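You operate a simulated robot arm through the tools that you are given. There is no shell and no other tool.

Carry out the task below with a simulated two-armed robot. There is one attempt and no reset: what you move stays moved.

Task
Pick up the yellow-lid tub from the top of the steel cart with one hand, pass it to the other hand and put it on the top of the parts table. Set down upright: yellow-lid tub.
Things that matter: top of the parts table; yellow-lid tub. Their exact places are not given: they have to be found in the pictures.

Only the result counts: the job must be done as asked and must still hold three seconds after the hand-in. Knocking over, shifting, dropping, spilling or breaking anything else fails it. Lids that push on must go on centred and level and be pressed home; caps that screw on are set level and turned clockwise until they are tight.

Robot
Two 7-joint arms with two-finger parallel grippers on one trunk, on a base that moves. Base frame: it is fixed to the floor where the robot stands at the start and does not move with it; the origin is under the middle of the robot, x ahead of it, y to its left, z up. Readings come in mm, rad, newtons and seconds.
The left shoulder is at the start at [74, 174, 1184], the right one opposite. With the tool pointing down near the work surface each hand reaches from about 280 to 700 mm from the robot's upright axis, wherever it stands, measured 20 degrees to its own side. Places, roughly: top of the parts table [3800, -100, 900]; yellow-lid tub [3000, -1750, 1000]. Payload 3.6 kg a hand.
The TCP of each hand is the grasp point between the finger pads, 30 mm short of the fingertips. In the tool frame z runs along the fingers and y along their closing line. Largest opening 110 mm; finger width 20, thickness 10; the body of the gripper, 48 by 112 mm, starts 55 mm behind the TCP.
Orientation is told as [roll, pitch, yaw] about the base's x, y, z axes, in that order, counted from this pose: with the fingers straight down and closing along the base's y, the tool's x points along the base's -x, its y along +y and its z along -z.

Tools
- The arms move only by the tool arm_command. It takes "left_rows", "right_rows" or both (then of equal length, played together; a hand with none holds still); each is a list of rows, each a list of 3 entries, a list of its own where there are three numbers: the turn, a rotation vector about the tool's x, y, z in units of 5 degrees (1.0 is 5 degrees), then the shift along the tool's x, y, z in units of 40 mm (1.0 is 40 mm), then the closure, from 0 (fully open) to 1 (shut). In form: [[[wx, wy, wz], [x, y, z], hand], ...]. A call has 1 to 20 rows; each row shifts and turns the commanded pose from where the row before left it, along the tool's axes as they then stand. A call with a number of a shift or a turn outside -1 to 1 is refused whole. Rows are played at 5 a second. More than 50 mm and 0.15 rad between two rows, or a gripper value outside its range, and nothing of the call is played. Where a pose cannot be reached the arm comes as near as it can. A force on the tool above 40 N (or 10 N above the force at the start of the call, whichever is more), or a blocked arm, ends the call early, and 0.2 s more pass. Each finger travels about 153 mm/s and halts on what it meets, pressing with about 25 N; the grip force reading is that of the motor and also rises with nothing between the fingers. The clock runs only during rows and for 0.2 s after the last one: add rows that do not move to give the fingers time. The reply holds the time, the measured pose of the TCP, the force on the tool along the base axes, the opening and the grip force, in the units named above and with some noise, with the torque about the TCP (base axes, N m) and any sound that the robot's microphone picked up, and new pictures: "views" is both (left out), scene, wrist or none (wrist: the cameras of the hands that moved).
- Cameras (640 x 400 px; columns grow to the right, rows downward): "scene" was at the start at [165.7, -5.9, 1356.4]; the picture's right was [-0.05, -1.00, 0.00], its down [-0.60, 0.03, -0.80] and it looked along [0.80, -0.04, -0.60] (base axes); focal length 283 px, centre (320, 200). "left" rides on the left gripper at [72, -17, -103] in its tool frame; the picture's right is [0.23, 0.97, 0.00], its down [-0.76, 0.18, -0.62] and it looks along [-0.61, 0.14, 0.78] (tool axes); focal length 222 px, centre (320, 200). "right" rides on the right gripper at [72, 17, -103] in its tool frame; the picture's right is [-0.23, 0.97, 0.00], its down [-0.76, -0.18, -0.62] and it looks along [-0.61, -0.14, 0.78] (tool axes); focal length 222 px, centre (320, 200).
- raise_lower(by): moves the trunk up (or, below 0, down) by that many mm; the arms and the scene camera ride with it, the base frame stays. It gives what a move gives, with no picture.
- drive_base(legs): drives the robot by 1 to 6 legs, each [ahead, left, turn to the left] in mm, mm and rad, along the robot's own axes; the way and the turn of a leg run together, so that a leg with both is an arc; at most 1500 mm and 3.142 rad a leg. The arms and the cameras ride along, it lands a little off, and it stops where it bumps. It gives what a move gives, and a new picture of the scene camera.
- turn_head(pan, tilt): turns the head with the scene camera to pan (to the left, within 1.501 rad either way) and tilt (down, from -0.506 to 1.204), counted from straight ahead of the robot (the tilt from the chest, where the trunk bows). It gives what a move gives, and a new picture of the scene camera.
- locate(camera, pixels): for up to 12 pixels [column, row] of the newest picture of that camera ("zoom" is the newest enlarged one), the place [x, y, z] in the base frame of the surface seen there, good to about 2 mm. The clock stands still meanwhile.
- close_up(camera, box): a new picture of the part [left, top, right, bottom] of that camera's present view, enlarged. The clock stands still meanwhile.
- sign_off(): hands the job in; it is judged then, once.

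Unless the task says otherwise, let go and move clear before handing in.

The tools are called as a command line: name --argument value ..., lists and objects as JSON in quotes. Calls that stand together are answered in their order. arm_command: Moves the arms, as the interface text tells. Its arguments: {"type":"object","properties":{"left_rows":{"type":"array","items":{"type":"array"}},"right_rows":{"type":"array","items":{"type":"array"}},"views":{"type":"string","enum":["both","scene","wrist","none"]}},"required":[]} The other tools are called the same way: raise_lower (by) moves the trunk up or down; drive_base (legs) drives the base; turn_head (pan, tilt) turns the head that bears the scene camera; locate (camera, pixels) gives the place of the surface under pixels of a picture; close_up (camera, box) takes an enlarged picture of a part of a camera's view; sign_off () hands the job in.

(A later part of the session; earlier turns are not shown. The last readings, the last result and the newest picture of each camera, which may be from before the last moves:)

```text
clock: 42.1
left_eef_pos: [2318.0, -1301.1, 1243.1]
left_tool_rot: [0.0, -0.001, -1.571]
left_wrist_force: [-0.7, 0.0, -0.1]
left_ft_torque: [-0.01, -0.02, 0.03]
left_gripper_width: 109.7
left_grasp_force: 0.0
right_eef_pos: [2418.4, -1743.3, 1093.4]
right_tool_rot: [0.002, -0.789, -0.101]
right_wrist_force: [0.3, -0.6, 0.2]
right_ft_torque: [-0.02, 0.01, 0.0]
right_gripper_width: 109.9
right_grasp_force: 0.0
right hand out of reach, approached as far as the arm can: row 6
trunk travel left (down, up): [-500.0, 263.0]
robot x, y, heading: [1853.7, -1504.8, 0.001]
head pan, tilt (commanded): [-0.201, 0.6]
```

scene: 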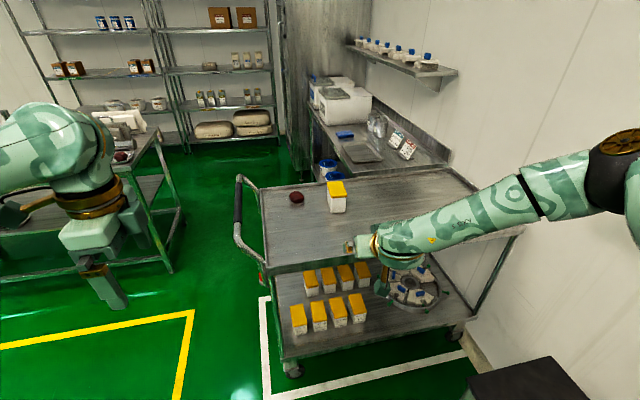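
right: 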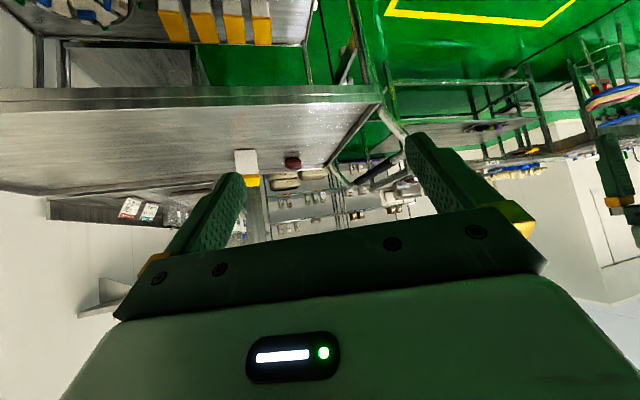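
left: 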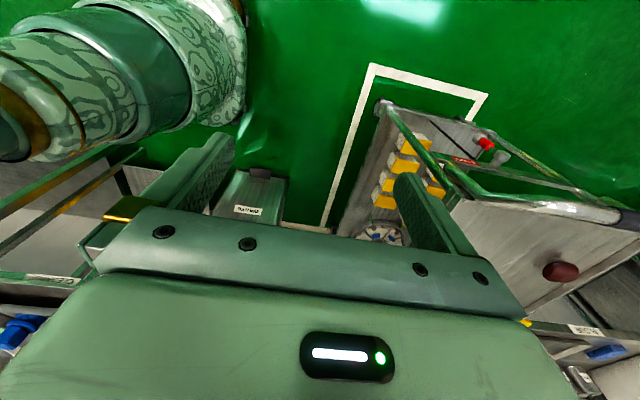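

The right hand is now at [2418, -1743, 1093] with pitch -0.789 and yaw -0.10, which matches the tub's yaw. Before driving in, I'll raise the left hand further so it clears the cart's handle.

arm_command --left_rows '[[[0, 0, 0], [0.4, 0, -0.8], 0], [[0, 0, 0], [0.4, 0, -0.8], 0], [[0, 0, 0], [0.4, 0, -0.8], 0], [[0, 0, 0], [0.4, 0, -0.8], 0], [[0, 0, 0], [0, 0, 0], 0]]' --views "none"

drive_base --legs '[[300, -40, 0]]'

```text
clock: 43.3
left_eef_pos: [2318.4, -1238.8, 1371.7]
left_tool_rot: [0.001, -0.002, -1.569]
left_wrist_force: [-0.5, 0.2, 0.4]
left_ft_torque: [0.01, 0.03, 0.01]
left_gripper_width: 110.0
left_grasp_force: 0.0
right_eef_pos: [2420.1, -1744.7, 1091.8]
right_tool_rot: [0.001, -0.79, -0.102]
right_wrist_force: [0.2, 0.4, -0.7]
right_ft_torque: [-0.02, 0.0, 0.01]
right_gripper_width: 110.0
right_grasp_force: 0.1
trunk travel left (down, up): [-500.0, 263.0]
robot x, y, heading: [1854.0, -1505.0, -0.002]
head pan, tilt (commanded): [-0.201, 0.6]
```

```text
clock: 45.4
left_eef_pos: [2623.8, -1283.5, 1371.4]
left_tool_rot: [0.001, 0.0, -1.578]
left_wrist_force: [0.3, -0.2, -0.4]
left_ft_torque: [0.05, -0.01, 0.01]
left_gripper_width: 109.9
left_grasp_force: 0.0
right_eef_pos: [2720.4, -1790.5, 1092.3]
right_tool_rot: [0.003, -0.789, -0.107]
right_wrist_force: [0.6, -0.1, -0.2]
right_ft_torque: [0.0, 0.0, -0.02]
right_gripper_width: 110.0
right_grasp_force: 0.1
trunk travel left (down, up): [-500.0, 263.0]
robot x, y, heading: [2151.0, -1552.0, -0.012]
head pan, tilt (commanded): [-0.201, 0.6]
```

scene: 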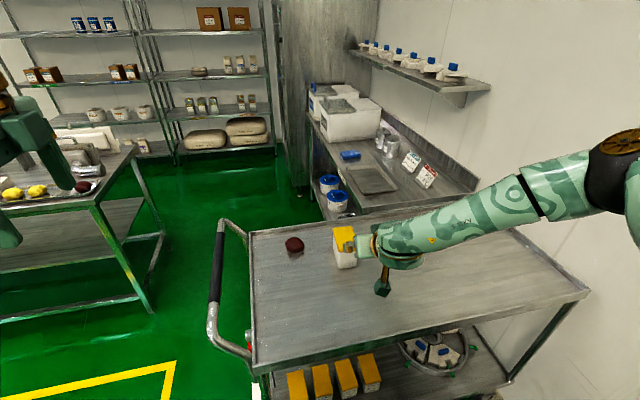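

The tub is now closer at about (344,245), partly behind the right hand. I'll take close-ups from the scene and right cameras to refine its position.

close_up --camera "scene" --box '[300, 200, 400, 290]'

close_up --camera "right" --box '[0, 0, 640, 400]'

```text
4.44 times, centred on (350, 245) of scene
```

zoom: 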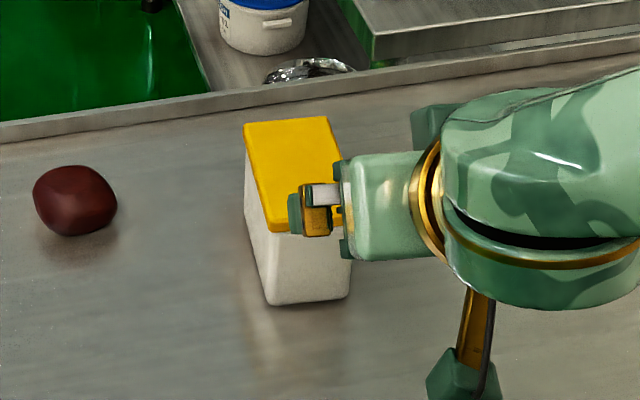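

```text
1.00 times, centred on (320, 200) of right (not enlarged: the box is as wide or as high as the picture)
```

zoom: 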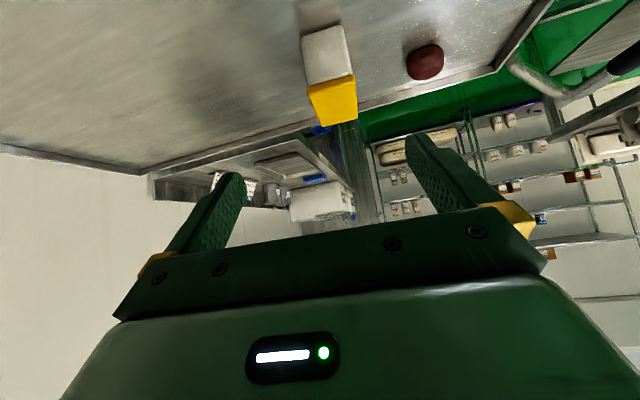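

The right camera shows the lid between about (307,88)-(355,78) near and (322,125)-(358,119) far, with the white front above it. I'll locate points from this view.

locate --camera "right" --pixels '[[310, 90], [353, 80], [324, 123], [356, 117], [333, 100], [305, 40], [341, 28], [325, 60], [310, 72], [349, 62], [320, 15], [426, 62]]'

close_up --camera "right" --box '[280, 0, 440, 140]'

```text
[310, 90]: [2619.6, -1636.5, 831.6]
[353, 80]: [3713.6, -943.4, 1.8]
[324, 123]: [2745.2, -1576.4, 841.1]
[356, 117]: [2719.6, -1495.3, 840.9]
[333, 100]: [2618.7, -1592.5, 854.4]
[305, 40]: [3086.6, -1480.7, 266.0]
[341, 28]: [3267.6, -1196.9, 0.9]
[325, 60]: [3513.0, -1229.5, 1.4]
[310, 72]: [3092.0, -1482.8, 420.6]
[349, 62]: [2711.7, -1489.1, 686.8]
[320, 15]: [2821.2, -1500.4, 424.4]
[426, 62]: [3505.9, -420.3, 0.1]
```

```text
2.86 times, centred on (360, 70) of right
```

zoom: 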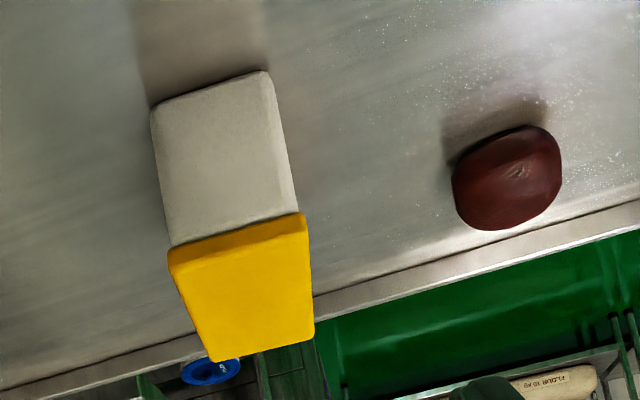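

Locating on the right camera used an older picture, so I'll use the fresh enlarged one instead.

locate --camera "zoom" --pixels '[[176, 256], [300, 225], [213, 352], [306, 328], [245, 290], [158, 112], [262, 78], [220, 150], [170, 220], [288, 190], [160, 170], [507, 180]]'

```text
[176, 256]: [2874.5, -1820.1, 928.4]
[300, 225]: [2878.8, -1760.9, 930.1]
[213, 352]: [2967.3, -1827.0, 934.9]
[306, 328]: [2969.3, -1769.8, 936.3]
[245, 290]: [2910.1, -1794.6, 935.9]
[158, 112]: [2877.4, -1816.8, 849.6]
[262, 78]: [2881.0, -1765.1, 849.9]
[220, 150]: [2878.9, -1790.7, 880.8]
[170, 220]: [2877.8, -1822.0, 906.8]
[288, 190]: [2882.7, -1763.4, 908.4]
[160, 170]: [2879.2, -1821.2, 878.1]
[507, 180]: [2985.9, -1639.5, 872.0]
```

The tub's near face is at x≈2875 (lid) and 2880 (body), centred on y≈-1791.5, with a yaw of about -0.09. I'll drive ahead about 173 mm to bring the right hand above the grasp spot.

drive_base --legs '[[173, 0, 0]]'

close_up --camera "right" --box '[160, 0, 480, 200]'

```text
clock: 46.9
left_eef_pos: [2796.3, -1283.7, 1372.0]
left_tool_rot: [0.0, -0.001, -1.575]
left_wrist_force: [0.9, -0.7, 0.2]
left_ft_torque: [-0.04, 0.02, 0.01]
left_gripper_width: 110.0
left_grasp_force: 0.0
right_eef_pos: [2897.5, -1789.3, 1092.6]
right_tool_rot: [0.002, -0.786, -0.104]
right_wrist_force: [0.9, -0.3, -1.0]
right_ft_torque: [-0.02, -0.04, 0.0]
right_gripper_width: 110.0
right_grasp_force: 0.0
trunk travel left (down, up): [-500.0, 263.0]
robot x, y, heading: [2334.6, -1550.3, -0.009]
head pan, tilt (commanded): [-0.201, 0.6]
```

scene: 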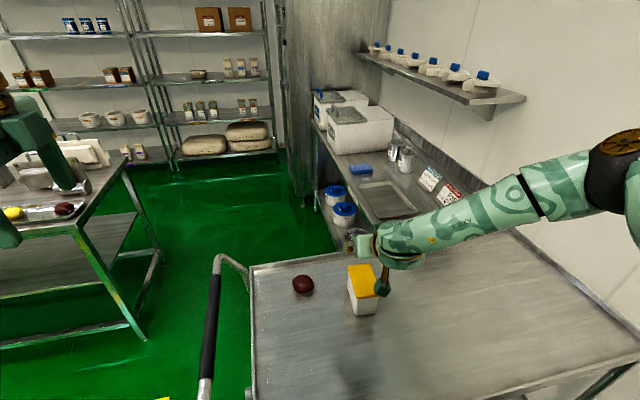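

```text
2.00 times, centred on (320, 100) of right
```

zoom: 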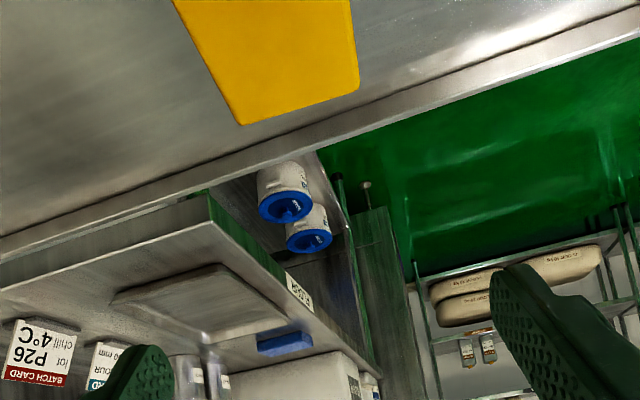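

The hand is at [2897.5, -1789.3, 1092.6], nearly above the spot. I'll check the tub's edges once more from the scene camera.

turn_head --pan -0.35 --tilt 0.85

close_up --camera "scene" --box '[250, 120, 410, 230]'

```text
clock: 47.6
left_eef_pos: [2796.5, -1283.5, 1371.2]
left_tool_rot: [0.0, 0.0, -1.573]
left_wrist_force: [0.0, 0.2, 0.1]
left_ft_torque: [-0.01, -0.02, -0.01]
left_gripper_width: 110.2
left_grasp_force: 0.0
right_eef_pos: [2895.9, -1789.4, 1094.2]
right_tool_rot: [0.002, -0.789, -0.104]
right_wrist_force: [0.5, 0.1, -0.2]
right_ft_torque: [-0.04, -0.01, 0.01]
right_gripper_width: 110.2
right_grasp_force: 0.1
trunk travel left (down, up): [-500.0, 263.0]
robot x, y, heading: [2330.5, -1546.6, -0.009]
head pan, tilt (commanded): [-0.351, 0.85]
```

scene: 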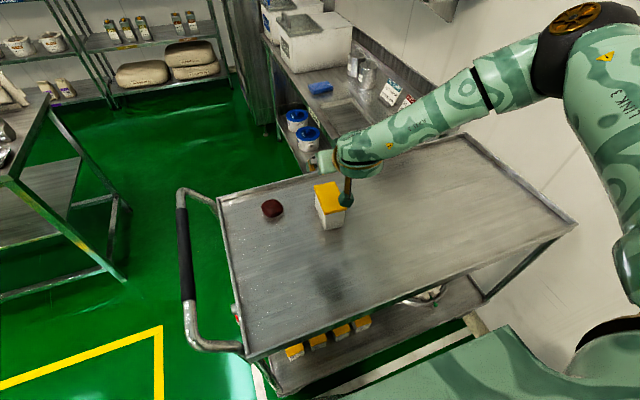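

```text
3.64 times, centred on (330, 175) of scene
```

zoom: 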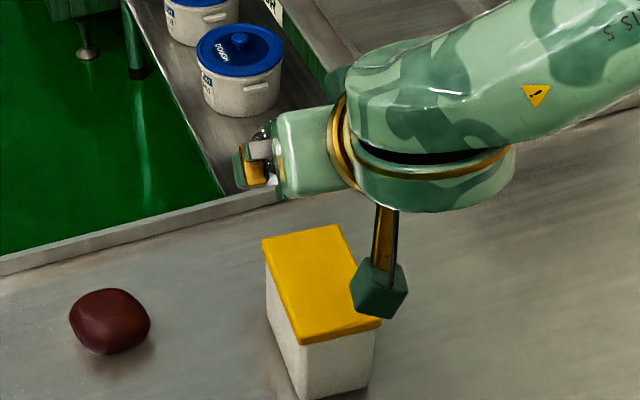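

The camera housing of the right hand hangs at about zoom (378,300). I'll locate its lowest point and the tub's edges.

locate --camera "zoom" --pixels '[[266, 243], [333, 229], [304, 338], [374, 322], [300, 346], [310, 395], [365, 385], [385, 314], [365, 310], [378, 290], [268, 290], [285, 195]]'

```text
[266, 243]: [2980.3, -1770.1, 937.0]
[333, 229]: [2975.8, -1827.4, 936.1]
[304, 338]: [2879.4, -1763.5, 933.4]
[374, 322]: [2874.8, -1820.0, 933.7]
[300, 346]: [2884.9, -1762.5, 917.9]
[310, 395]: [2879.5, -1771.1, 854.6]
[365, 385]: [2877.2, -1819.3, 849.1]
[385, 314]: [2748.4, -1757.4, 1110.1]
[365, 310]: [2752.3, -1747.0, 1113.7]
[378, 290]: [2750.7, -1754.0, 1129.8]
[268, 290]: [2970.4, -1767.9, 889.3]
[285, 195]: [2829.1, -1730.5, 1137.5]
```

The housing bottom sits above TCP height, so it will clear the cart top. I'll nudge the hand 4 mm to the right and lower the trunk part of the way.

arm_command --right_rows '[[[-0.08, 0, -0.08], [0, -0.1, 0], 0], [[0, 0, 0], [0, 0, 0], 0]]' --views "none"

raise_lower --by -120

turn_head --pan -0.38 --tilt 0.75

```text
clock: 48.2
left_eef_pos: [2797.7, -1284.7, 1371.7]
left_tool_rot: [-0.001, -0.001, -1.574]
left_wrist_force: [-0.5, 0.1, -0.4]
left_ft_torque: [-0.02, -0.02, 0.01]
left_gripper_width: 110.0
left_grasp_force: 0.1
right_eef_pos: [2895.5, -1793.3, 1093.9]
right_tool_rot: [0.002, -0.787, -0.093]
right_wrist_force: [0.6, 0.2, -0.4]
right_ft_torque: [0.03, 0.0, -0.02]
right_gripper_width: 110.0
right_grasp_force: 0.0
trunk travel left (down, up): [-500.0, 263.0]
robot x, y, heading: [2330.1, -1547.9, -0.003]
head pan, tilt (commanded): [-0.351, 0.85]
```

```text
clock: 49.7
left_eef_pos: [2796.9, -1283.6, 1252.0]
left_tool_rot: [0.0, -0.001, -1.574]
left_wrist_force: [0.2, -0.6, 0.2]
left_ft_torque: [-0.01, -0.05, 0.01]
left_gripper_width: 110.0
left_grasp_force: 0.0
right_eef_pos: [2896.5, -1793.7, 956.9]
right_tool_rot: [-0.004, -0.748, -0.089]
right_wrist_force: [0.5, 0.0, 0.3]
right_ft_torque: [-0.02, -0.03, -0.01]
right_gripper_width: 110.0
right_grasp_force: 0.0
trunk travel left (down, up): [-380.0, 383.0]
robot x, y, heading: [2330.6, -1548.1, -0.009]
head pan, tilt (commanded): [-0.351, 0.85]
```

```text
clock: 50.4
left_eef_pos: [2798.3, -1284.2, 1251.3]
left_tool_rot: [0.0, 0.001, -1.575]
left_wrist_force: [1.1, 0.1, 0.3]
left_ft_torque: [0.0, -0.01, 0.02]
left_gripper_width: 109.8
left_grasp_force: 0.1
right_eef_pos: [2897.3, -1793.6, 955.7]
right_tool_rot: [-0.006, -0.747, -0.09]
right_wrist_force: [0.7, 0.7, -0.5]
right_ft_torque: [0.03, 0.04, -0.01]
right_gripper_width: 109.9
right_grasp_force: 0.1
trunk travel left (down, up): [-380.0, 383.0]
robot x, y, heading: [2330.6, -1547.7, -0.008]
head pan, tilt (commanded): [-0.38, 0.75]
```

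scene: 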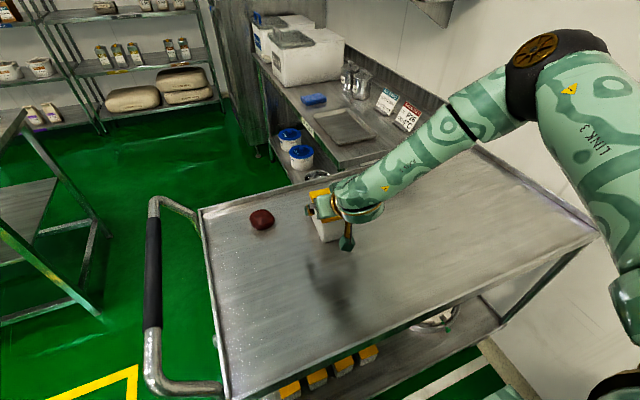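

The right hand dropped 137 mm rather than 120, and its pitch changed to -0.748, though the forces stay near zero. I'll look through the right camera and scene close-up before going on.

close_up --camera "scene" --box '[240, 160, 400, 270]'

arm_command --right_rows '[[[0, 0, 0], [0, 0, 0], 0], [[0, 0, 0], [0, 0, 0], 0]]' --views "wrist"

```text
3.64 times, centred on (320, 215) of scene
```

zoom: 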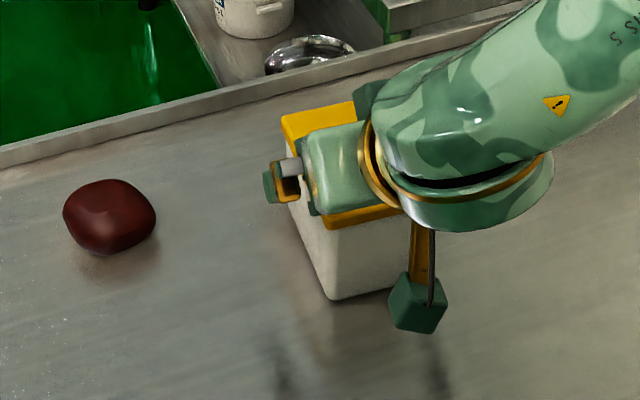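

```text
clock: 51.0
left_eef_pos: [2797.4, -1283.9, 1251.9]
left_tool_rot: [0.001, 0.001, -1.573]
left_wrist_force: [0.0, 0.4, 0.0]
left_ft_torque: [-0.01, 0.0, 0.0]
left_gripper_width: 110.2
left_grasp_force: 0.1
right_eef_pos: [2895.8, -1792.3, 954.9]
right_tool_rot: [-0.005, -0.748, -0.089]
right_wrist_force: [0.0, 0.0, 1.1]
right_ft_torque: [-0.01, -0.01, 0.03]
right_gripper_width: 110.0
right_grasp_force: 0.0
trunk travel left (down, up): [-380.0, 383.0]
robot x, y, heading: [2332.5, -1546.8, -0.008]
head pan, tilt (commanded): [-0.38, 0.75]
```

right: 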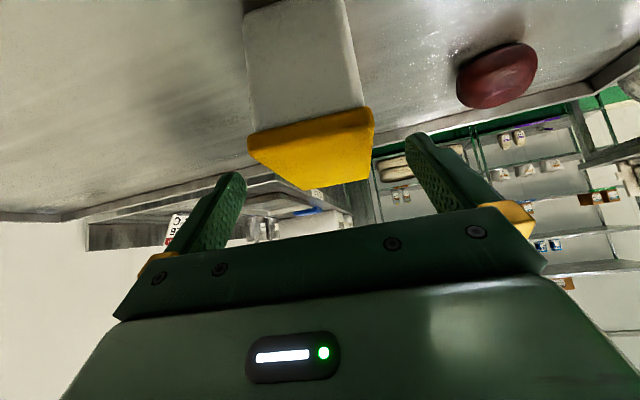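

The fingers straddle the tub with room on both sides, and the lid spans 247–375 between the finger tips. I'll lower the last stretch with the arm itself in small steps so that a contact would stop it.

arm_command --right_rows '[[[0, 0, 0], [0.34, 0, 0.366], 0], [[0, 0, 0], [0.34, 0, 0.366], 0], [[0, 0, 0], [0, 0, 0], 0]]' --views "both"

```text
clock: 51.8
left_eef_pos: [2797.1, -1283.4, 1251.7]
left_tool_rot: [0.0, 0.001, -1.576]
left_wrist_force: [0.0, 0.1, 0.3]
left_ft_torque: [0.02, 0.0, 0.02]
left_gripper_width: 110.3
left_grasp_force: 0.0
right_eef_pos: [2896.6, -1794.0, 955.6]
right_tool_rot: [-0.005, -0.747, -0.09]
right_wrist_force: [-0.1, 0.2, -0.4]
right_ft_torque: [0.01, 0.04, 0.01]
right_gripper_width: 110.1
right_grasp_force: 0.0
right hand out of reach, approached as far as the arm can: row 1, 2
trunk travel left (down, up): [-380.0, 383.0]
robot x, y, heading: [2329.3, -1550.1, -0.009]
head pan, tilt (commanded): [-0.38, 0.75]
```

scene: 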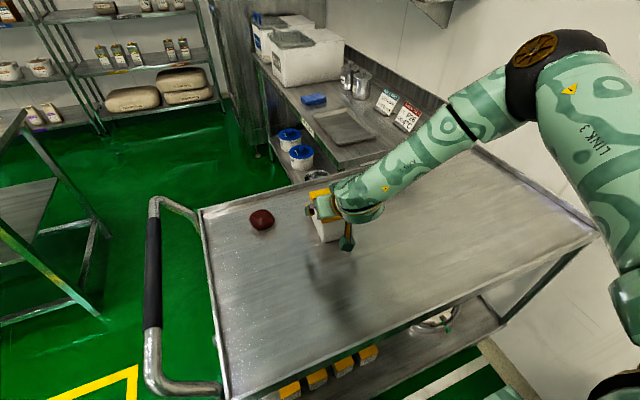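
right: 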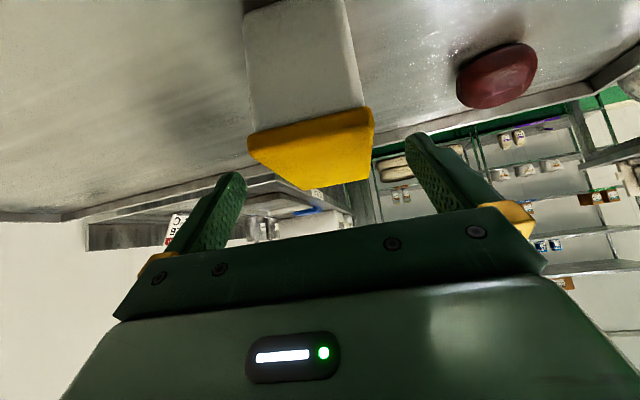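

The arm reports it can't go lower in this posture because the forearm and hand are nearly in line. I'll raise the hand a little, then lower the trunk so that the shoulder comes nearer to the hand's height.

arm_command --right_rows '[[[0, 0, 0], [-0.68, 0, -0.733], 0], [[0, 0, 0], [-0.68, 0, -0.733], 0], [[0, 0, 0], [-0.68, 0, -0.733], 0], [[0, 0, 0], [0, 0, 0], 0]]' --views "none"

raise_lower --by -50

```text
clock: 52.8
left_eef_pos: [2798.2, -1283.6, 1251.6]
left_tool_rot: [0.001, 0.0, -1.576]
left_wrist_force: [-0.9, -0.6, 0.5]
left_ft_torque: [0.0, 0.02, 0.03]
left_gripper_width: 110.2
left_grasp_force: 0.1
right_eef_pos: [2897.1, -1793.5, 1076.1]
right_tool_rot: [-0.006, -0.747, -0.089]
right_wrist_force: [0.0, -0.5, -0.3]
right_ft_torque: [0.0, -0.05, -0.04]
right_gripper_width: 109.9
right_grasp_force: 0.0
trunk travel left (down, up): [-380.0, 383.0]
robot x, y, heading: [2333.4, -1551.0, -0.009]
head pan, tilt (commanded): [-0.38, 0.75]
```

```text
clock: 53.7
left_eef_pos: [2797.5, -1283.9, 1203.3]
left_tool_rot: [0.002, 0.0, -1.574]
left_wrist_force: [-0.5, -0.9, 0.4]
left_ft_torque: [-0.02, -0.01, -0.02]
left_gripper_width: 109.6
left_grasp_force: 0.1
right_eef_pos: [2895.7, -1794.0, 1026.1]
right_tool_rot: [-0.006, -0.747, -0.091]
right_wrist_force: [0.1, -0.1, -0.4]
right_ft_torque: [0.01, 0.01, -0.01]
right_gripper_width: 110.2
right_grasp_force: 0.0
trunk travel left (down, up): [-330.0, 433.0]
robot x, y, heading: [2333.5, -1550.4, -0.004]
head pan, tilt (commanded): [-0.38, 0.75]
```

The hand followed the trunk exactly this time, now at z=1026. I'll lower the trunk 70 mm more and check before the final descent.

raise_lower --by -70

close_up --camera "scene" --box '[240, 130, 400, 240]'

```text
clock: 54.8
left_eef_pos: [2796.0, -1284.5, 1132.3]
left_tool_rot: [0.002, 0.001, -1.574]
left_wrist_force: [-0.3, -0.2, 0.7]
left_ft_torque: [-0.01, -0.01, 0.0]
left_gripper_width: 110.0
left_grasp_force: 0.1
right_eef_pos: [2894.5, -1793.8, 956.9]
right_tool_rot: [-0.005, -0.746, -0.089]
right_wrist_force: [0.4, -0.4, -0.2]
right_ft_torque: [0.03, -0.02, 0.0]
right_gripper_width: 109.9
right_grasp_force: 0.1
trunk travel left (down, up): [-260.0, 503.0]
robot x, y, heading: [2333.2, -1549.1, -0.005]
head pan, tilt (commanded): [-0.38, 0.75]
```

```text
3.64 times, centred on (320, 185) of scene
```

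zoom: 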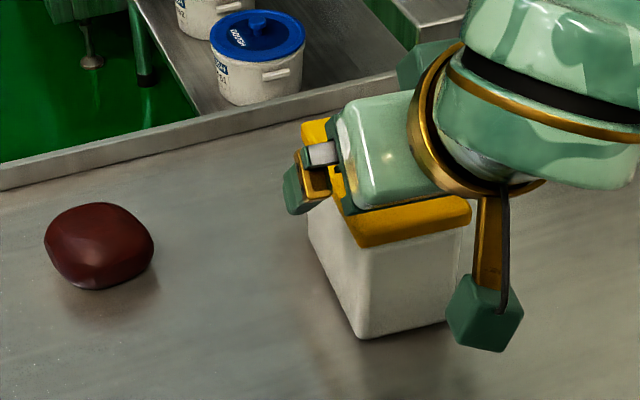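

The hand is centred over the tub's near end with the fingers on both sides. I'll lower the trunk by 50 mm, then finish the last bit with the arm.

raise_lower --by -50

arm_command --right_rows '[[[0, 0, 0], [0.15, 0, 0.16], 0], [[0, 0, 0], [0.15, 0, 0.16], 0], [[0, 0, 0], [0, 0, 0], 0]]' --views "both"

```text
clock: 55.7
left_eef_pos: [2795.7, -1284.4, 1083.2]
left_tool_rot: [0.001, -0.001, -1.574]
left_wrist_force: [-0.9, 0.0, -0.2]
left_ft_torque: [0.02, 0.0, -0.01]
left_gripper_width: 109.9
left_grasp_force: 0.1
right_eef_pos: [2895.1, -1793.4, 907.6]
right_tool_rot: [-0.005, -0.749, -0.09]
right_wrist_force: [0.6, 0.6, 0.9]
right_ft_torque: [0.0, 0.02, 0.02]
right_gripper_width: 110.0
right_grasp_force: 0.0
trunk travel left (down, up): [-210.0, 553.0]
robot x, y, heading: [2332.5, -1549.9, -0.008]
head pan, tilt (commanded): [-0.38, 0.75]
```

```text
clock: 56.5
left_eef_pos: [2797.2, -1283.1, 1081.0]
left_tool_rot: [0.0, -0.002, -1.573]
left_wrist_force: [0.3, -1.0, -0.2]
left_ft_torque: [-0.01, 0.02, -0.02]
left_gripper_width: 110.0
left_grasp_force: 0.1
right_eef_pos: [2895.4, -1793.8, 888.8]
right_tool_rot: [-0.004, -0.747, -0.09]
right_wrist_force: [0.3, -0.1, 0.5]
right_ft_torque: [-0.01, -0.04, 0.02]
right_gripper_width: 110.0
right_grasp_force: 0.1
trunk travel left (down, up): [-210.0, 553.0]
robot x, y, heading: [2333.9, -1547.9, -0.007]
head pan, tilt (commanded): [-0.38, 0.75]
```

scene: 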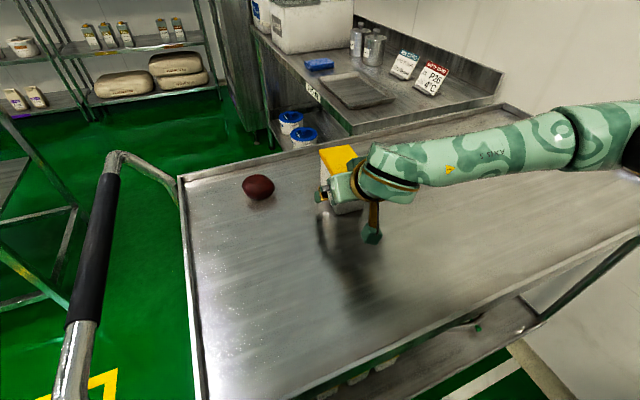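
right: 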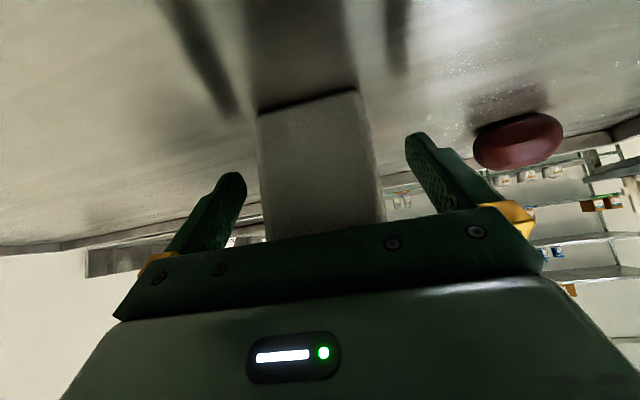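

The fingers straddle the white body below the lid at [2895, -1794, 889] with no contact. I'll close the right gripper and give it time.

arm_command --right_rows '[[[0, 0, 0], [0, 0, 0], 0.2], [[0, 0, 0], [0, 0, 0], 0.35], [[0, 0, 0], [0, 0, 0], 0.42], [[0, 0, 0], [0, 0, 0], 0.5], [[0, 0, 0], [0, 0, 0], 0.7], [[0, 0, 0], [0, 0, 0], 1], [[0, 0, 0], [0, 0, 0], 1], [[0, 0, 0], [0, 0, 0], 1]]' --views "both"

```text
clock: 58.3
left_eef_pos: [2797.9, -1285.6, 1082.4]
left_tool_rot: [0.0, -0.001, -1.575]
left_wrist_force: [-0.1, 0.7, -0.4]
left_ft_torque: [0.01, -0.01, 0.03]
left_gripper_width: 110.0
left_grasp_force: 0.0
right_eef_pos: [2894.9, -1794.0, 887.9]
right_tool_rot: [-0.007, -0.747, -0.09]
right_wrist_force: [-0.5, -0.1, -0.1]
right_ft_torque: [0.03, -0.02, 0.01]
right_gripper_width: 67.6
right_grasp_force: 25.5
trunk travel left (down, up): [-210.0, 553.0]
robot x, y, heading: [2331.0, -1551.8, -0.005]
head pan, tilt (commanded): [-0.38, 0.75]
```

scene: 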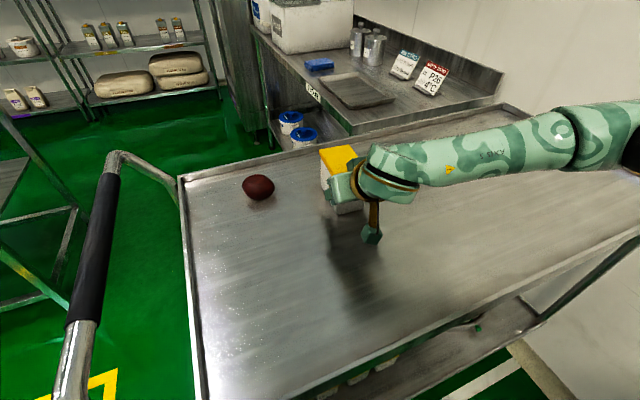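
right: 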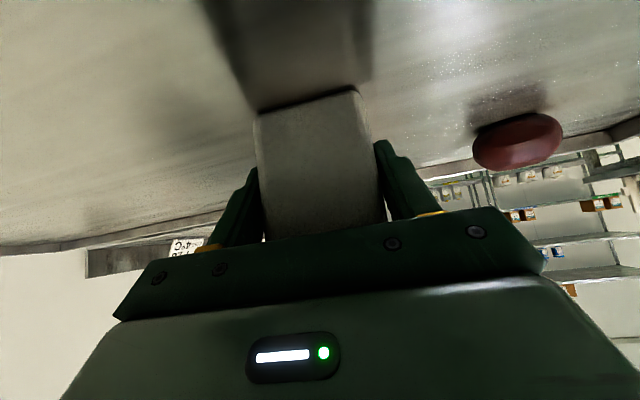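

The grip closed on 67.6 mm with 25.5 N. I'll lift a little with the trunk and check that the tub hangs level and firm.

raise_lower --by 40

arm_command --right_rows '[[[0, 0, 0], [0, 0, 0], 1], [[0, 0, 0], [0, 0, 0], 1]]' --views "both"

close_up --camera "scene" --box '[260, 110, 420, 260]'

```text
clock: 59.2
left_eef_pos: [2798.8, -1284.7, 1121.0]
left_tool_rot: [-0.001, 0.001, -1.575]
left_wrist_force: [0.3, 0.2, 0.5]
left_ft_torque: [0.01, 0.02, -0.01]
left_gripper_width: 109.9
left_grasp_force: 0.1
right_eef_pos: [2896.7, -1794.1, 926.8]
right_tool_rot: [-0.005, -0.743, -0.089]
right_wrist_force: [1.5, 0.5, -4.7]
right_ft_torque: [0.03, 0.17, -0.01]
right_gripper_width: 67.4
right_grasp_force: 25.1
trunk travel left (down, up): [-250.0, 513.0]
robot x, y, heading: [2327.0, -1549.6, -0.008]
head pan, tilt (commanded): [-0.38, 0.75]
```

```text
clock: 59.8
left_eef_pos: [2798.2, -1283.1, 1121.7]
left_tool_rot: [0.0, 0.001, -1.574]
left_wrist_force: [-0.8, 0.2, -1.1]
left_ft_torque: [0.0, 0.0, 0.01]
left_gripper_width: 109.9
left_grasp_force: 0.0
right_eef_pos: [2896.3, -1794.4, 928.3]
right_tool_rot: [-0.007, -0.745, -0.09]
right_wrist_force: [-0.7, 0.3, -3.6]
right_ft_torque: [0.01, 0.18, -0.01]
right_gripper_width: 67.6
right_grasp_force: 24.8
trunk travel left (down, up): [-250.0, 513.0]
robot x, y, heading: [2330.5, -1546.0, -0.007]
head pan, tilt (commanded): [-0.38, 0.75]
```

scene: 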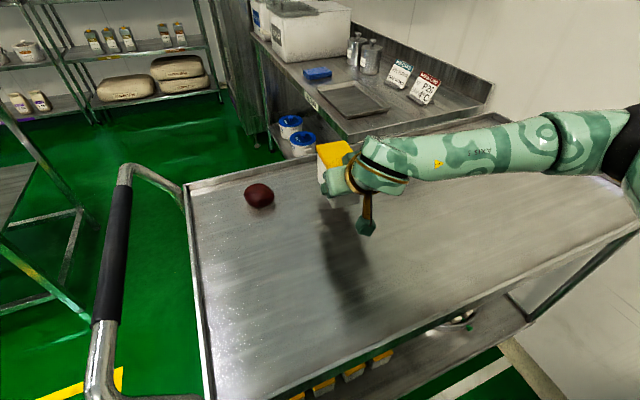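
right: 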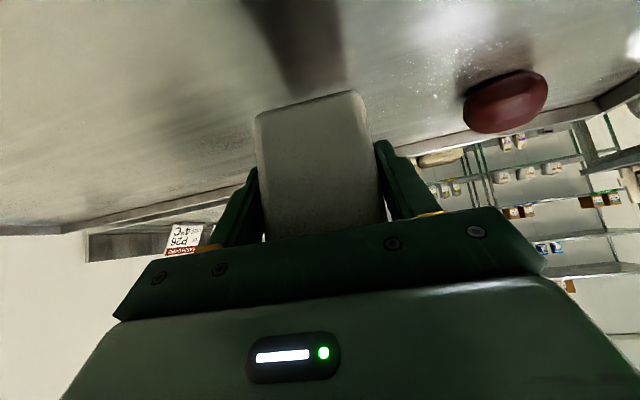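

```text
2.67 times, centred on (340, 185) of scene
```

zoom: 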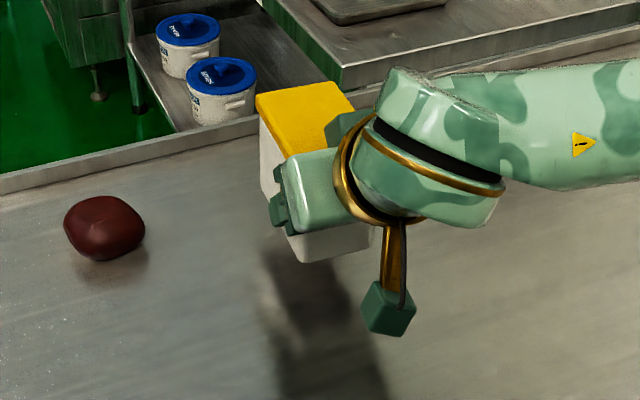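

The tub lifted cleanly, weighing about 4 N, with no slip and its front face still level. I'll raise the trunk well above the cart and then back away into open floor.

raise_lower --by 180

drive_base --legs '[[-350, 0, 0], [-150, 400, 0]]'

```text
clock: 61.8
left_eef_pos: [2797.6, -1283.9, 1301.5]
left_tool_rot: [-0.001, 0.001, -1.575]
left_wrist_force: [0.7, 0.2, -1.1]
left_ft_torque: [0.0, 0.01, -0.01]
left_gripper_width: 110.2
left_grasp_force: 0.1
right_eef_pos: [2897.2, -1794.2, 1107.1]
right_tool_rot: [-0.006, -0.744, -0.089]
right_wrist_force: [0.6, -0.1, -4.2]
right_ft_torque: [0.02, 0.22, 0.01]
right_gripper_width: 67.7
right_grasp_force: 25.4
trunk travel left (down, up): [-430.0, 333.0]
robot x, y, heading: [2330.4, -1549.7, -0.008]
head pan, tilt (commanded): [-0.38, 0.75]
```

```text
clock: 66.3
left_eef_pos: [2299.9, -875.2, 1299.9]
left_tool_rot: [-0.001, -0.001, -1.572]
left_wrist_force: [-0.3, -0.2, 0.4]
left_ft_torque: [0.0, 0.02, 0.0]
left_gripper_width: 109.9
left_grasp_force: 0.0
right_eef_pos: [2400.4, -1385.0, 1109.4]
right_tool_rot: [-0.005, -0.748, -0.084]
right_wrist_force: [0.3, -0.7, -3.9]
right_ft_torque: [0.01, 0.13, 0.0]
right_gripper_width: 67.6
right_grasp_force: 25.5
trunk travel left (down, up): [-430.0, 333.0]
robot x, y, heading: [1835.5, -1140.6, -0.002]
head pan, tilt (commanded): [-0.38, 0.75]
```

scene: 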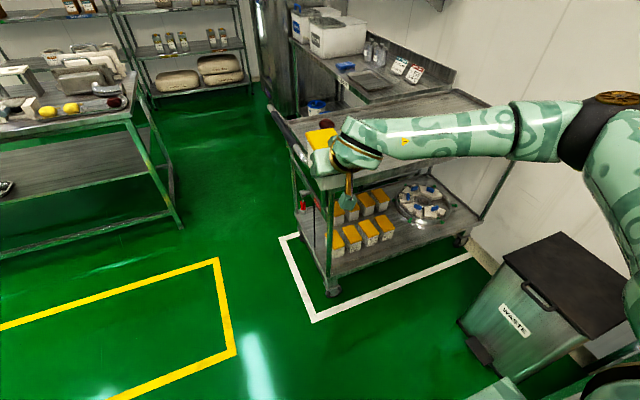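

The tub is held firmly and the robot is in open floor. I'll begin turning the right hand (with the tub) to face left while the left hand comes down and tilts to meet it.

arm_command --left_rows '[[[0, 0, 0], [0, 0, 0.75], 0], [[0, 0, 0], [0, 0, 0.75], 0], [[0, 0, 0], [0, 0, 0.75], 0], [[0, 0, 0], [0, 0, 0.75], 0], [[0, 0, 0], [0, 0, 0.75], 0], [[0, -1, 0], [0, 0, 0], 0], [[0, -1, 0], [0, 0, 0], 0], [[0, -1, 0], [0, 0, 0], 0], [[0, -1, 0], [0, 0, 0], 0], [[0, -1, 0], [0, 0, 0], 0], [[0, -1, 0], [0, 0, 0], 0], [[0, -1, 0], [0, 0, 0], 0], [[0, -1, 0], [0, 0, 0], 0], [[0, -1, 0], [0, 0, 0], 0]]' --right_rows '[[[-0.679, 0, -0.734], [0.368, 0, 0.398], 1], [[-0.679, 0, -0.734], [0.368, 0, 0.398], 1], [[-0.679, 0, -0.734], [0.368, 0, 0.398], 1], [[-0.679, 0, -0.734], [0, 0, 0], 1], [[-0.679, 0, -0.734], [0, 0, 0], 1], [[-0.679, 0, -0.734], [0, 0, 0], 1], [[-0.679, 0, -0.734], [0, 0, 0], 1], [[-0.679, 0, -0.734], [0, 0, 0], 1], [[0, 0, 0], [0, 0, 0], 1], [[0, 0, 0], [0, 0, 0], 1], [[0, 0, 0], [0, 0, 0], 1], [[0, 0, 0], [0, 0, 0], 1], [[0, 0, 0], [0, 0, 0], 1], [[0, 0, 0], [0, 0, 0], 1]]' --views "scene"

```text
clock: 69.3
left_eef_pos: [2302.0, -873.5, 1151.5]
left_tool_rot: [-0.001, -0.787, -1.572]
left_wrist_force: [0.3, -0.2, 0.0]
left_ft_torque: [-0.01, -0.02, -0.02]
left_gripper_width: 109.9
left_grasp_force: 0.0
right_eef_pos: [2400.8, -1384.8, 1042.2]
right_tool_rot: [-0.001, -0.744, 0.611]
right_wrist_force: [0.2, 0.2, -4.7]
right_ft_torque: [-0.1, 0.14, -0.03]
right_gripper_width: 67.6
right_grasp_force: 25.5
trunk travel left (down, up): [-430.0, 333.0]
robot x, y, heading: [1838.6, -1142.5, 0.001]
head pan, tilt (commanded): [-0.38, 0.75]
```

scene: 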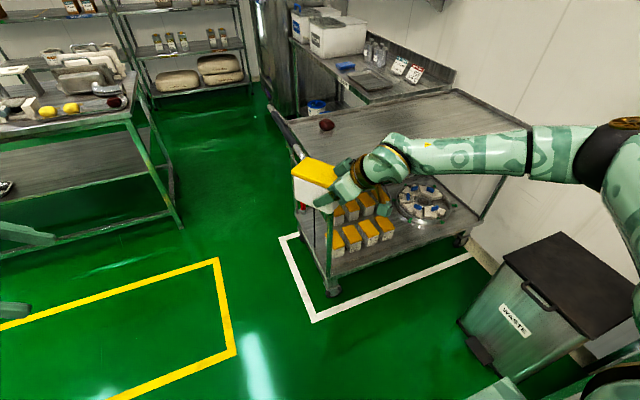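

Everything stayed in reach, with the tub level at yaw 0.61. I'll carry on the right hand's yaw to 90°.

arm_command --right_rows '[[[-0.679, 0, -0.734], [0.24, 0, 0.26], 1], [[-0.679, 0, -0.734], [0.24, 0, 0.26], 1], [[-0.679, 0, -0.734], [0, 0, 0], 1], [[-0.679, 0, -0.734], [0, 0, 0], 1], [[-0.679, 0, -0.734], [0, 0, 0], 1], [[-0.679, 0, -0.734], [0, 0, 0], 1], [[-0.679, 0, -0.734], [0, 0, 0], 1], [[-0.679, 0, -0.734], [0, 0, 0], 1], [[-0.679, 0, -0.734], [0, 0, 0], 1], [[-0.679, 0, -0.734], [0, 0, 0], 1], [[-0.679, 0, -0.734], [0, 0, 0], 1], [[0, 0, 0], [0, 0, 0], 1]]' --views "scene"

```text
clock: 71.9
left_eef_pos: [2300.5, -875.4, 1151.5]
left_tool_rot: [0.0, -0.786, -1.571]
left_wrist_force: [-1.0, 0.4, 0.2]
left_ft_torque: [0.0, 0.0, 0.06]
left_gripper_width: 110.1
left_grasp_force: 0.0
right_eef_pos: [2399.1, -1382.4, 1028.4]
right_tool_rot: [-0.006, -0.746, 0.689]
right_wrist_force: [0.3, -0.3, -4.9]
right_ft_torque: [-0.12, 0.14, -0.04]
right_gripper_width: 67.6
right_grasp_force: 25.0
right hand out of reach, approached as far as the arm can: row 1, 2, 3, 4, 5, 6, 7, 8, 9, 10, 11
trunk travel left (down, up): [-430.0, 333.0]
robot x, y, heading: [1835.3, -1142.0, -0.003]
head pan, tilt (commanded): [-0.38, 0.75]
```

scene: 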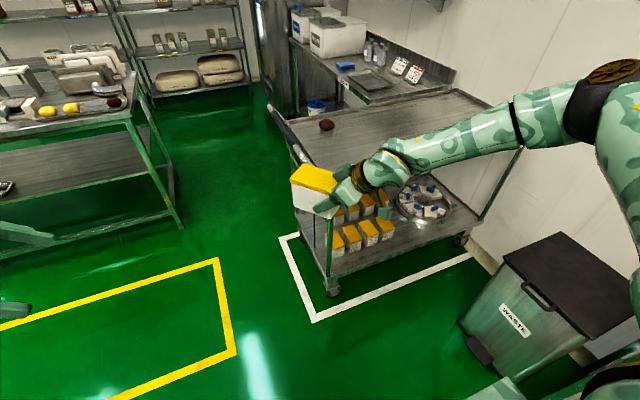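

The yaw stalled at 0.69 because the hand is far out to the right. I'll bring it inward and leftward in front of the chest, then continue yawing.

arm_command --right_rows '[[[0, 0, 0], [0.123, 0.836, 0.014], 1], [[0, 0, 0], [0.123, 0.836, 0.014], 1], [[0, 0, 0], [0.123, 0.836, 0.014], 1], [[0, 0, 0], [0.123, 0.836, 0.014], 1], [[-0.679, 0, -0.734], [0, 0, 0], 1], [[-0.679, 0, -0.734], [0, 0, 0], 1], [[-0.679, 0, -0.734], [0, 0, 0], 1], [[-0.679, 0, -0.734], [0, 0, 0], 1], [[0, 0, 0], [0, 0, 0], 1]]' --views "scene"

```text
clock: 73.9
left_eef_pos: [2300.2, -874.9, 1152.0]
left_tool_rot: [0.002, -0.785, -1.571]
left_wrist_force: [-0.8, -0.6, -0.1]
left_ft_torque: [0.0, -0.01, 0.01]
left_gripper_width: 110.0
left_grasp_force: 0.0
right_eef_pos: [2305.1, -1287.0, 1013.8]
right_tool_rot: [-0.003, -0.745, 1.039]
right_wrist_force: [0.7, -0.2, -5.0]
right_ft_torque: [-0.16, 0.07, 0.01]
right_gripper_width: 67.8
right_grasp_force: 24.8
trunk travel left (down, up): [-430.0, 333.0]
robot x, y, heading: [1833.6, -1144.2, -0.005]
head pan, tilt (commanded): [-0.38, 0.75]
```

scene: 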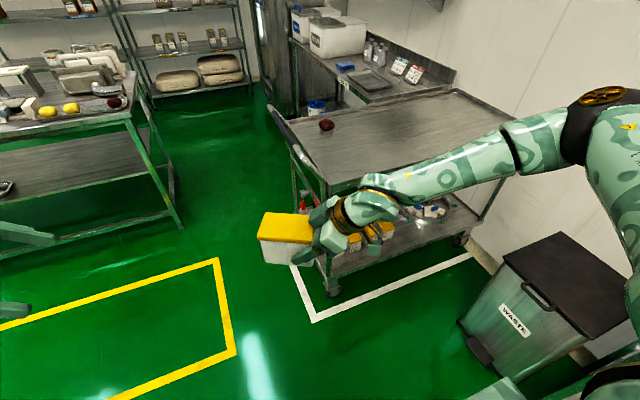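

Now the right hand is at yaw 1.04 in front of the chest with no reach trouble. I'll finish the turn to 90°.

arm_command --right_rows '[[[-0.679, 0, -0.734], [0, 0, 0], 1], [[-0.679, 0, -0.734], [0, 0, 0], 1], [[-0.679, 0, -0.734], [0, 0, 0], 1], [[-0.679, 0, -0.734], [0, 0, 0], 1], [[-0.679, 0, -0.734], [0, 0, 0], 1], [[-0.679, 0, -0.734], [0, 0, 0], 1], [[0, 0, 0], [0, 0, 0], 1]]' --views "both"

turn_head --pan 0.05 --tilt 0.85

```text
clock: 75.5
left_eef_pos: [2301.0, -874.8, 1151.9]
left_tool_rot: [0.0, -0.785, -1.57]
left_wrist_force: [0.7, 0.2, 0.1]
left_ft_torque: [0.01, 0.01, 0.01]
left_gripper_width: 110.1
left_grasp_force: 0.1
right_eef_pos: [2310.1, -1281.8, 1009.1]
right_tool_rot: [-0.034, -0.761, 1.329]
right_wrist_force: [0.0, 0.0, -4.7]
right_ft_torque: [-0.11, 0.04, -0.02]
right_gripper_width: 67.5
right_grasp_force: 25.6
right hand out of reach, approached as far as the arm can: row 1, 2, 4, 6
trunk travel left (down, up): [-430.0, 333.0]
robot x, y, heading: [1835.5, -1138.6, -0.003]
head pan, tilt (commanded): [-0.38, 0.75]
```

scene: 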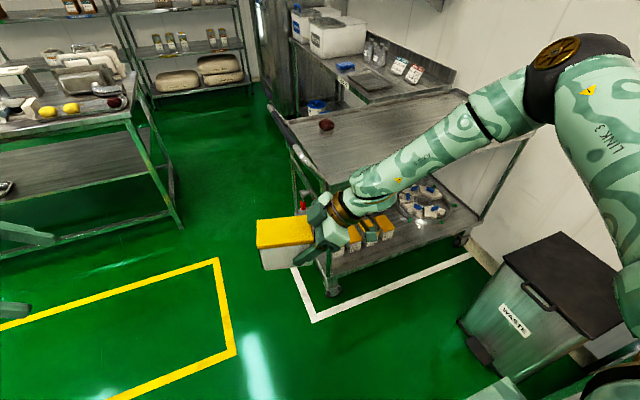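
right: 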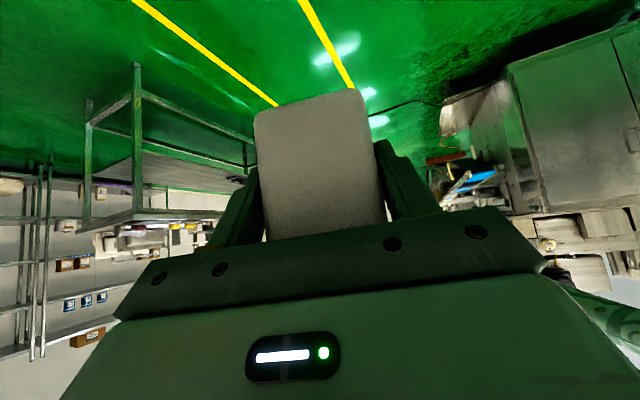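

```text
clock: 76.3
left_eef_pos: [2301.1, -873.7, 1151.3]
left_tool_rot: [0.0, -0.785, -1.571]
left_wrist_force: [-0.2, 0.1, 0.8]
left_ft_torque: [0.0, -0.02, -0.04]
left_gripper_width: 110.0
left_grasp_force: 0.0
right_eef_pos: [2311.2, -1281.1, 1008.0]
right_tool_rot: [-0.036, -0.762, 1.329]
right_wrist_force: [-0.3, 0.3, -3.6]
right_ft_torque: [-0.19, 0.02, -0.01]
right_gripper_width: 67.6
right_grasp_force: 25.2
trunk travel left (down, up): [-430.0, 333.0]
robot x, y, heading: [1836.0, -1138.2, -0.003]
head pan, tilt (commanded): [0.051, 0.85]
```

scene: 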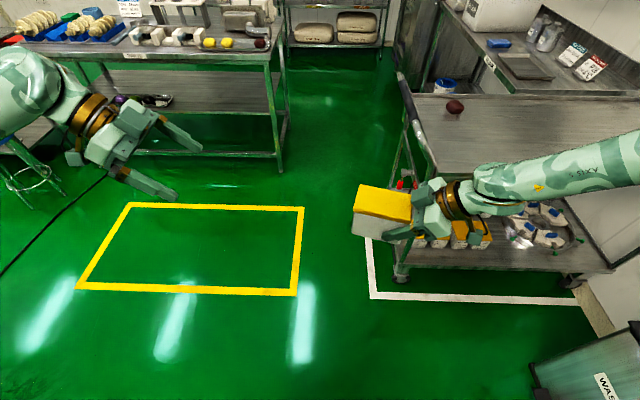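

The right hand stopped at yaw 1.33 with a slight roll of -0.036. I'll move it toward the middle, where the turn was reachable in the test, then correct the roll and finish the yaw.

arm_command --right_rows '[[[0, 0, 0], [-0.527, 0.18, 0.503], 1], [[0, 0, 0], [-0.527, 0.18, 0.503], 1], [[-0.34, 0.18, 0], [0, 0, 0], 1], [[-0.679, 0, -0.734], [0, 0, 0], 1], [[-0.679, 0, -0.734], [0, 0, 0], 1], [[-0.54, 0, -0.58], [0, 0, 0], 1], [[0, 0, 0], [0, 0, 0], 1]]' --views "scene"

```text
clock: 78.0
left_eef_pos: [2301.1, -874.2, 1152.6]
left_tool_rot: [0.0, -0.786, -1.57]
left_wrist_force: [-0.3, -0.2, -0.6]
left_ft_torque: [0.02, 0.03, -0.02]
left_gripper_width: 110.1
left_grasp_force: 0.2
right_eef_pos: [2313.2, -1221.3, 1007.4]
right_tool_rot: [0.0, -0.739, 1.569]
right_wrist_force: [0.3, -0.6, -4.0]
right_ft_torque: [-0.14, -0.04, -0.02]
right_gripper_width: 67.3
right_grasp_force: 25.1
trunk travel left (down, up): [-430.0, 333.0]
robot x, y, heading: [1837.5, -1141.1, 0.003]
head pan, tilt (commanded): [0.051, 0.85]
```

scene: 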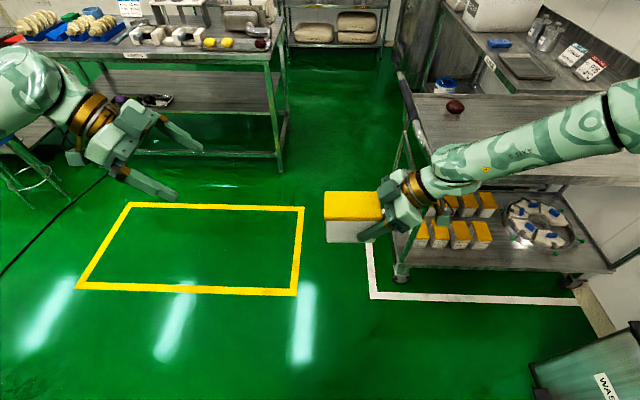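

The right hand is now at yaw 1.569 and level, holding the tub lengthwise across in front of the chest (pixels 325–385, 192–242). I'll locate the tub's free end to aim the left hand.

close_up --camera "scene" --box '[290, 160, 440, 270]'

```text
3.64 times, centred on (365, 215) of scene
```

zoom: 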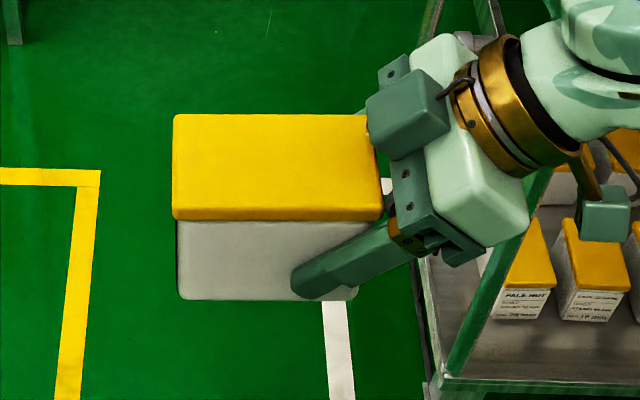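

locate --camera "zoom" --pixels '[[177, 118], [177, 205], [365, 118], [375, 205], [260, 160], [182, 228], [184, 292], [240, 290], [345, 230], [330, 298], [182, 215], [300, 280]]'

```text
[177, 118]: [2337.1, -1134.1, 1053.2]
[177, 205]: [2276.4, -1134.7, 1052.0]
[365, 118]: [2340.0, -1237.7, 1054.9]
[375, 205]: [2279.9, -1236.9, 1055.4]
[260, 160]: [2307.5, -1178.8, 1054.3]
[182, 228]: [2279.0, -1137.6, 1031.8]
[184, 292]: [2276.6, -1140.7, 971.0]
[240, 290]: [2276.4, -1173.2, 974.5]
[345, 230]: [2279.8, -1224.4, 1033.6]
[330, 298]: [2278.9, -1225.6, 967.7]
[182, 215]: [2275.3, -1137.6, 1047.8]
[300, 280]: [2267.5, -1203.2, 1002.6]
```

The tub's free end is at y≈-1132, centred on x≈2308, with its top at z≈1053. I'll bring the left hand to a pre-grasp point about 120 mm back along its approach line.

arm_command --left_rows '[[[0, 0, 0], [-0.463, 0.035, 0.902], 0], [[0, 0, 0], [-0.463, 0.035, 0.902], 0], [[0, 0, 0], [-0.463, 0.035, 0.902], 0], [[0, 0, 0], [-0.463, 0.035, 0.902], 0], [[0, 0, 0], [-0.463, 0.035, 0.902], 0], [[0, 0, 0], [0, 0, 0], 0]]' --views "both"

```text
clock: 79.3
left_eef_pos: [2306.9, -1068.6, 1088.6]
left_tool_rot: [-0.001, -0.785, -1.572]
left_wrist_force: [-0.8, -0.2, 0.6]
left_ft_torque: [0.0, 0.01, -0.04]
left_gripper_width: 109.8
left_grasp_force: 0.0
right_eef_pos: [2312.3, -1221.4, 1008.5]
right_tool_rot: [0.0, -0.739, 1.569]
right_wrist_force: [0.3, 0.3, -4.3]
right_ft_torque: [-0.15, -0.03, -0.02]
right_gripper_width: 67.7
right_grasp_force: 24.8
trunk travel left (down, up): [-430.0, 333.0]
robot x, y, heading: [1836.4, -1139.6, -0.006]
head pan, tilt (commanded): [0.051, 0.85]
```

scene: 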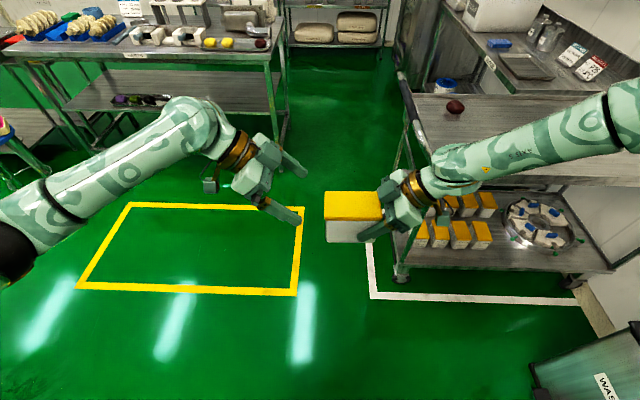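
left: 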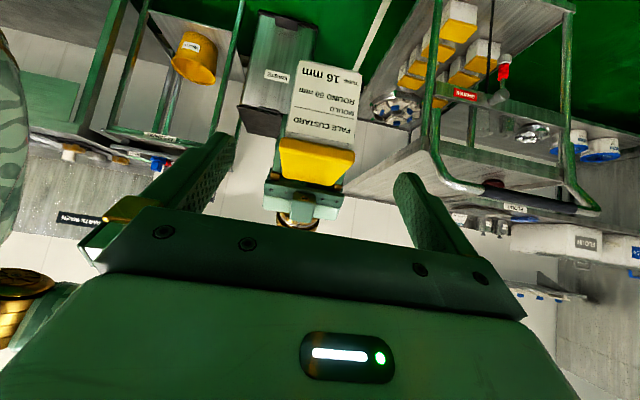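

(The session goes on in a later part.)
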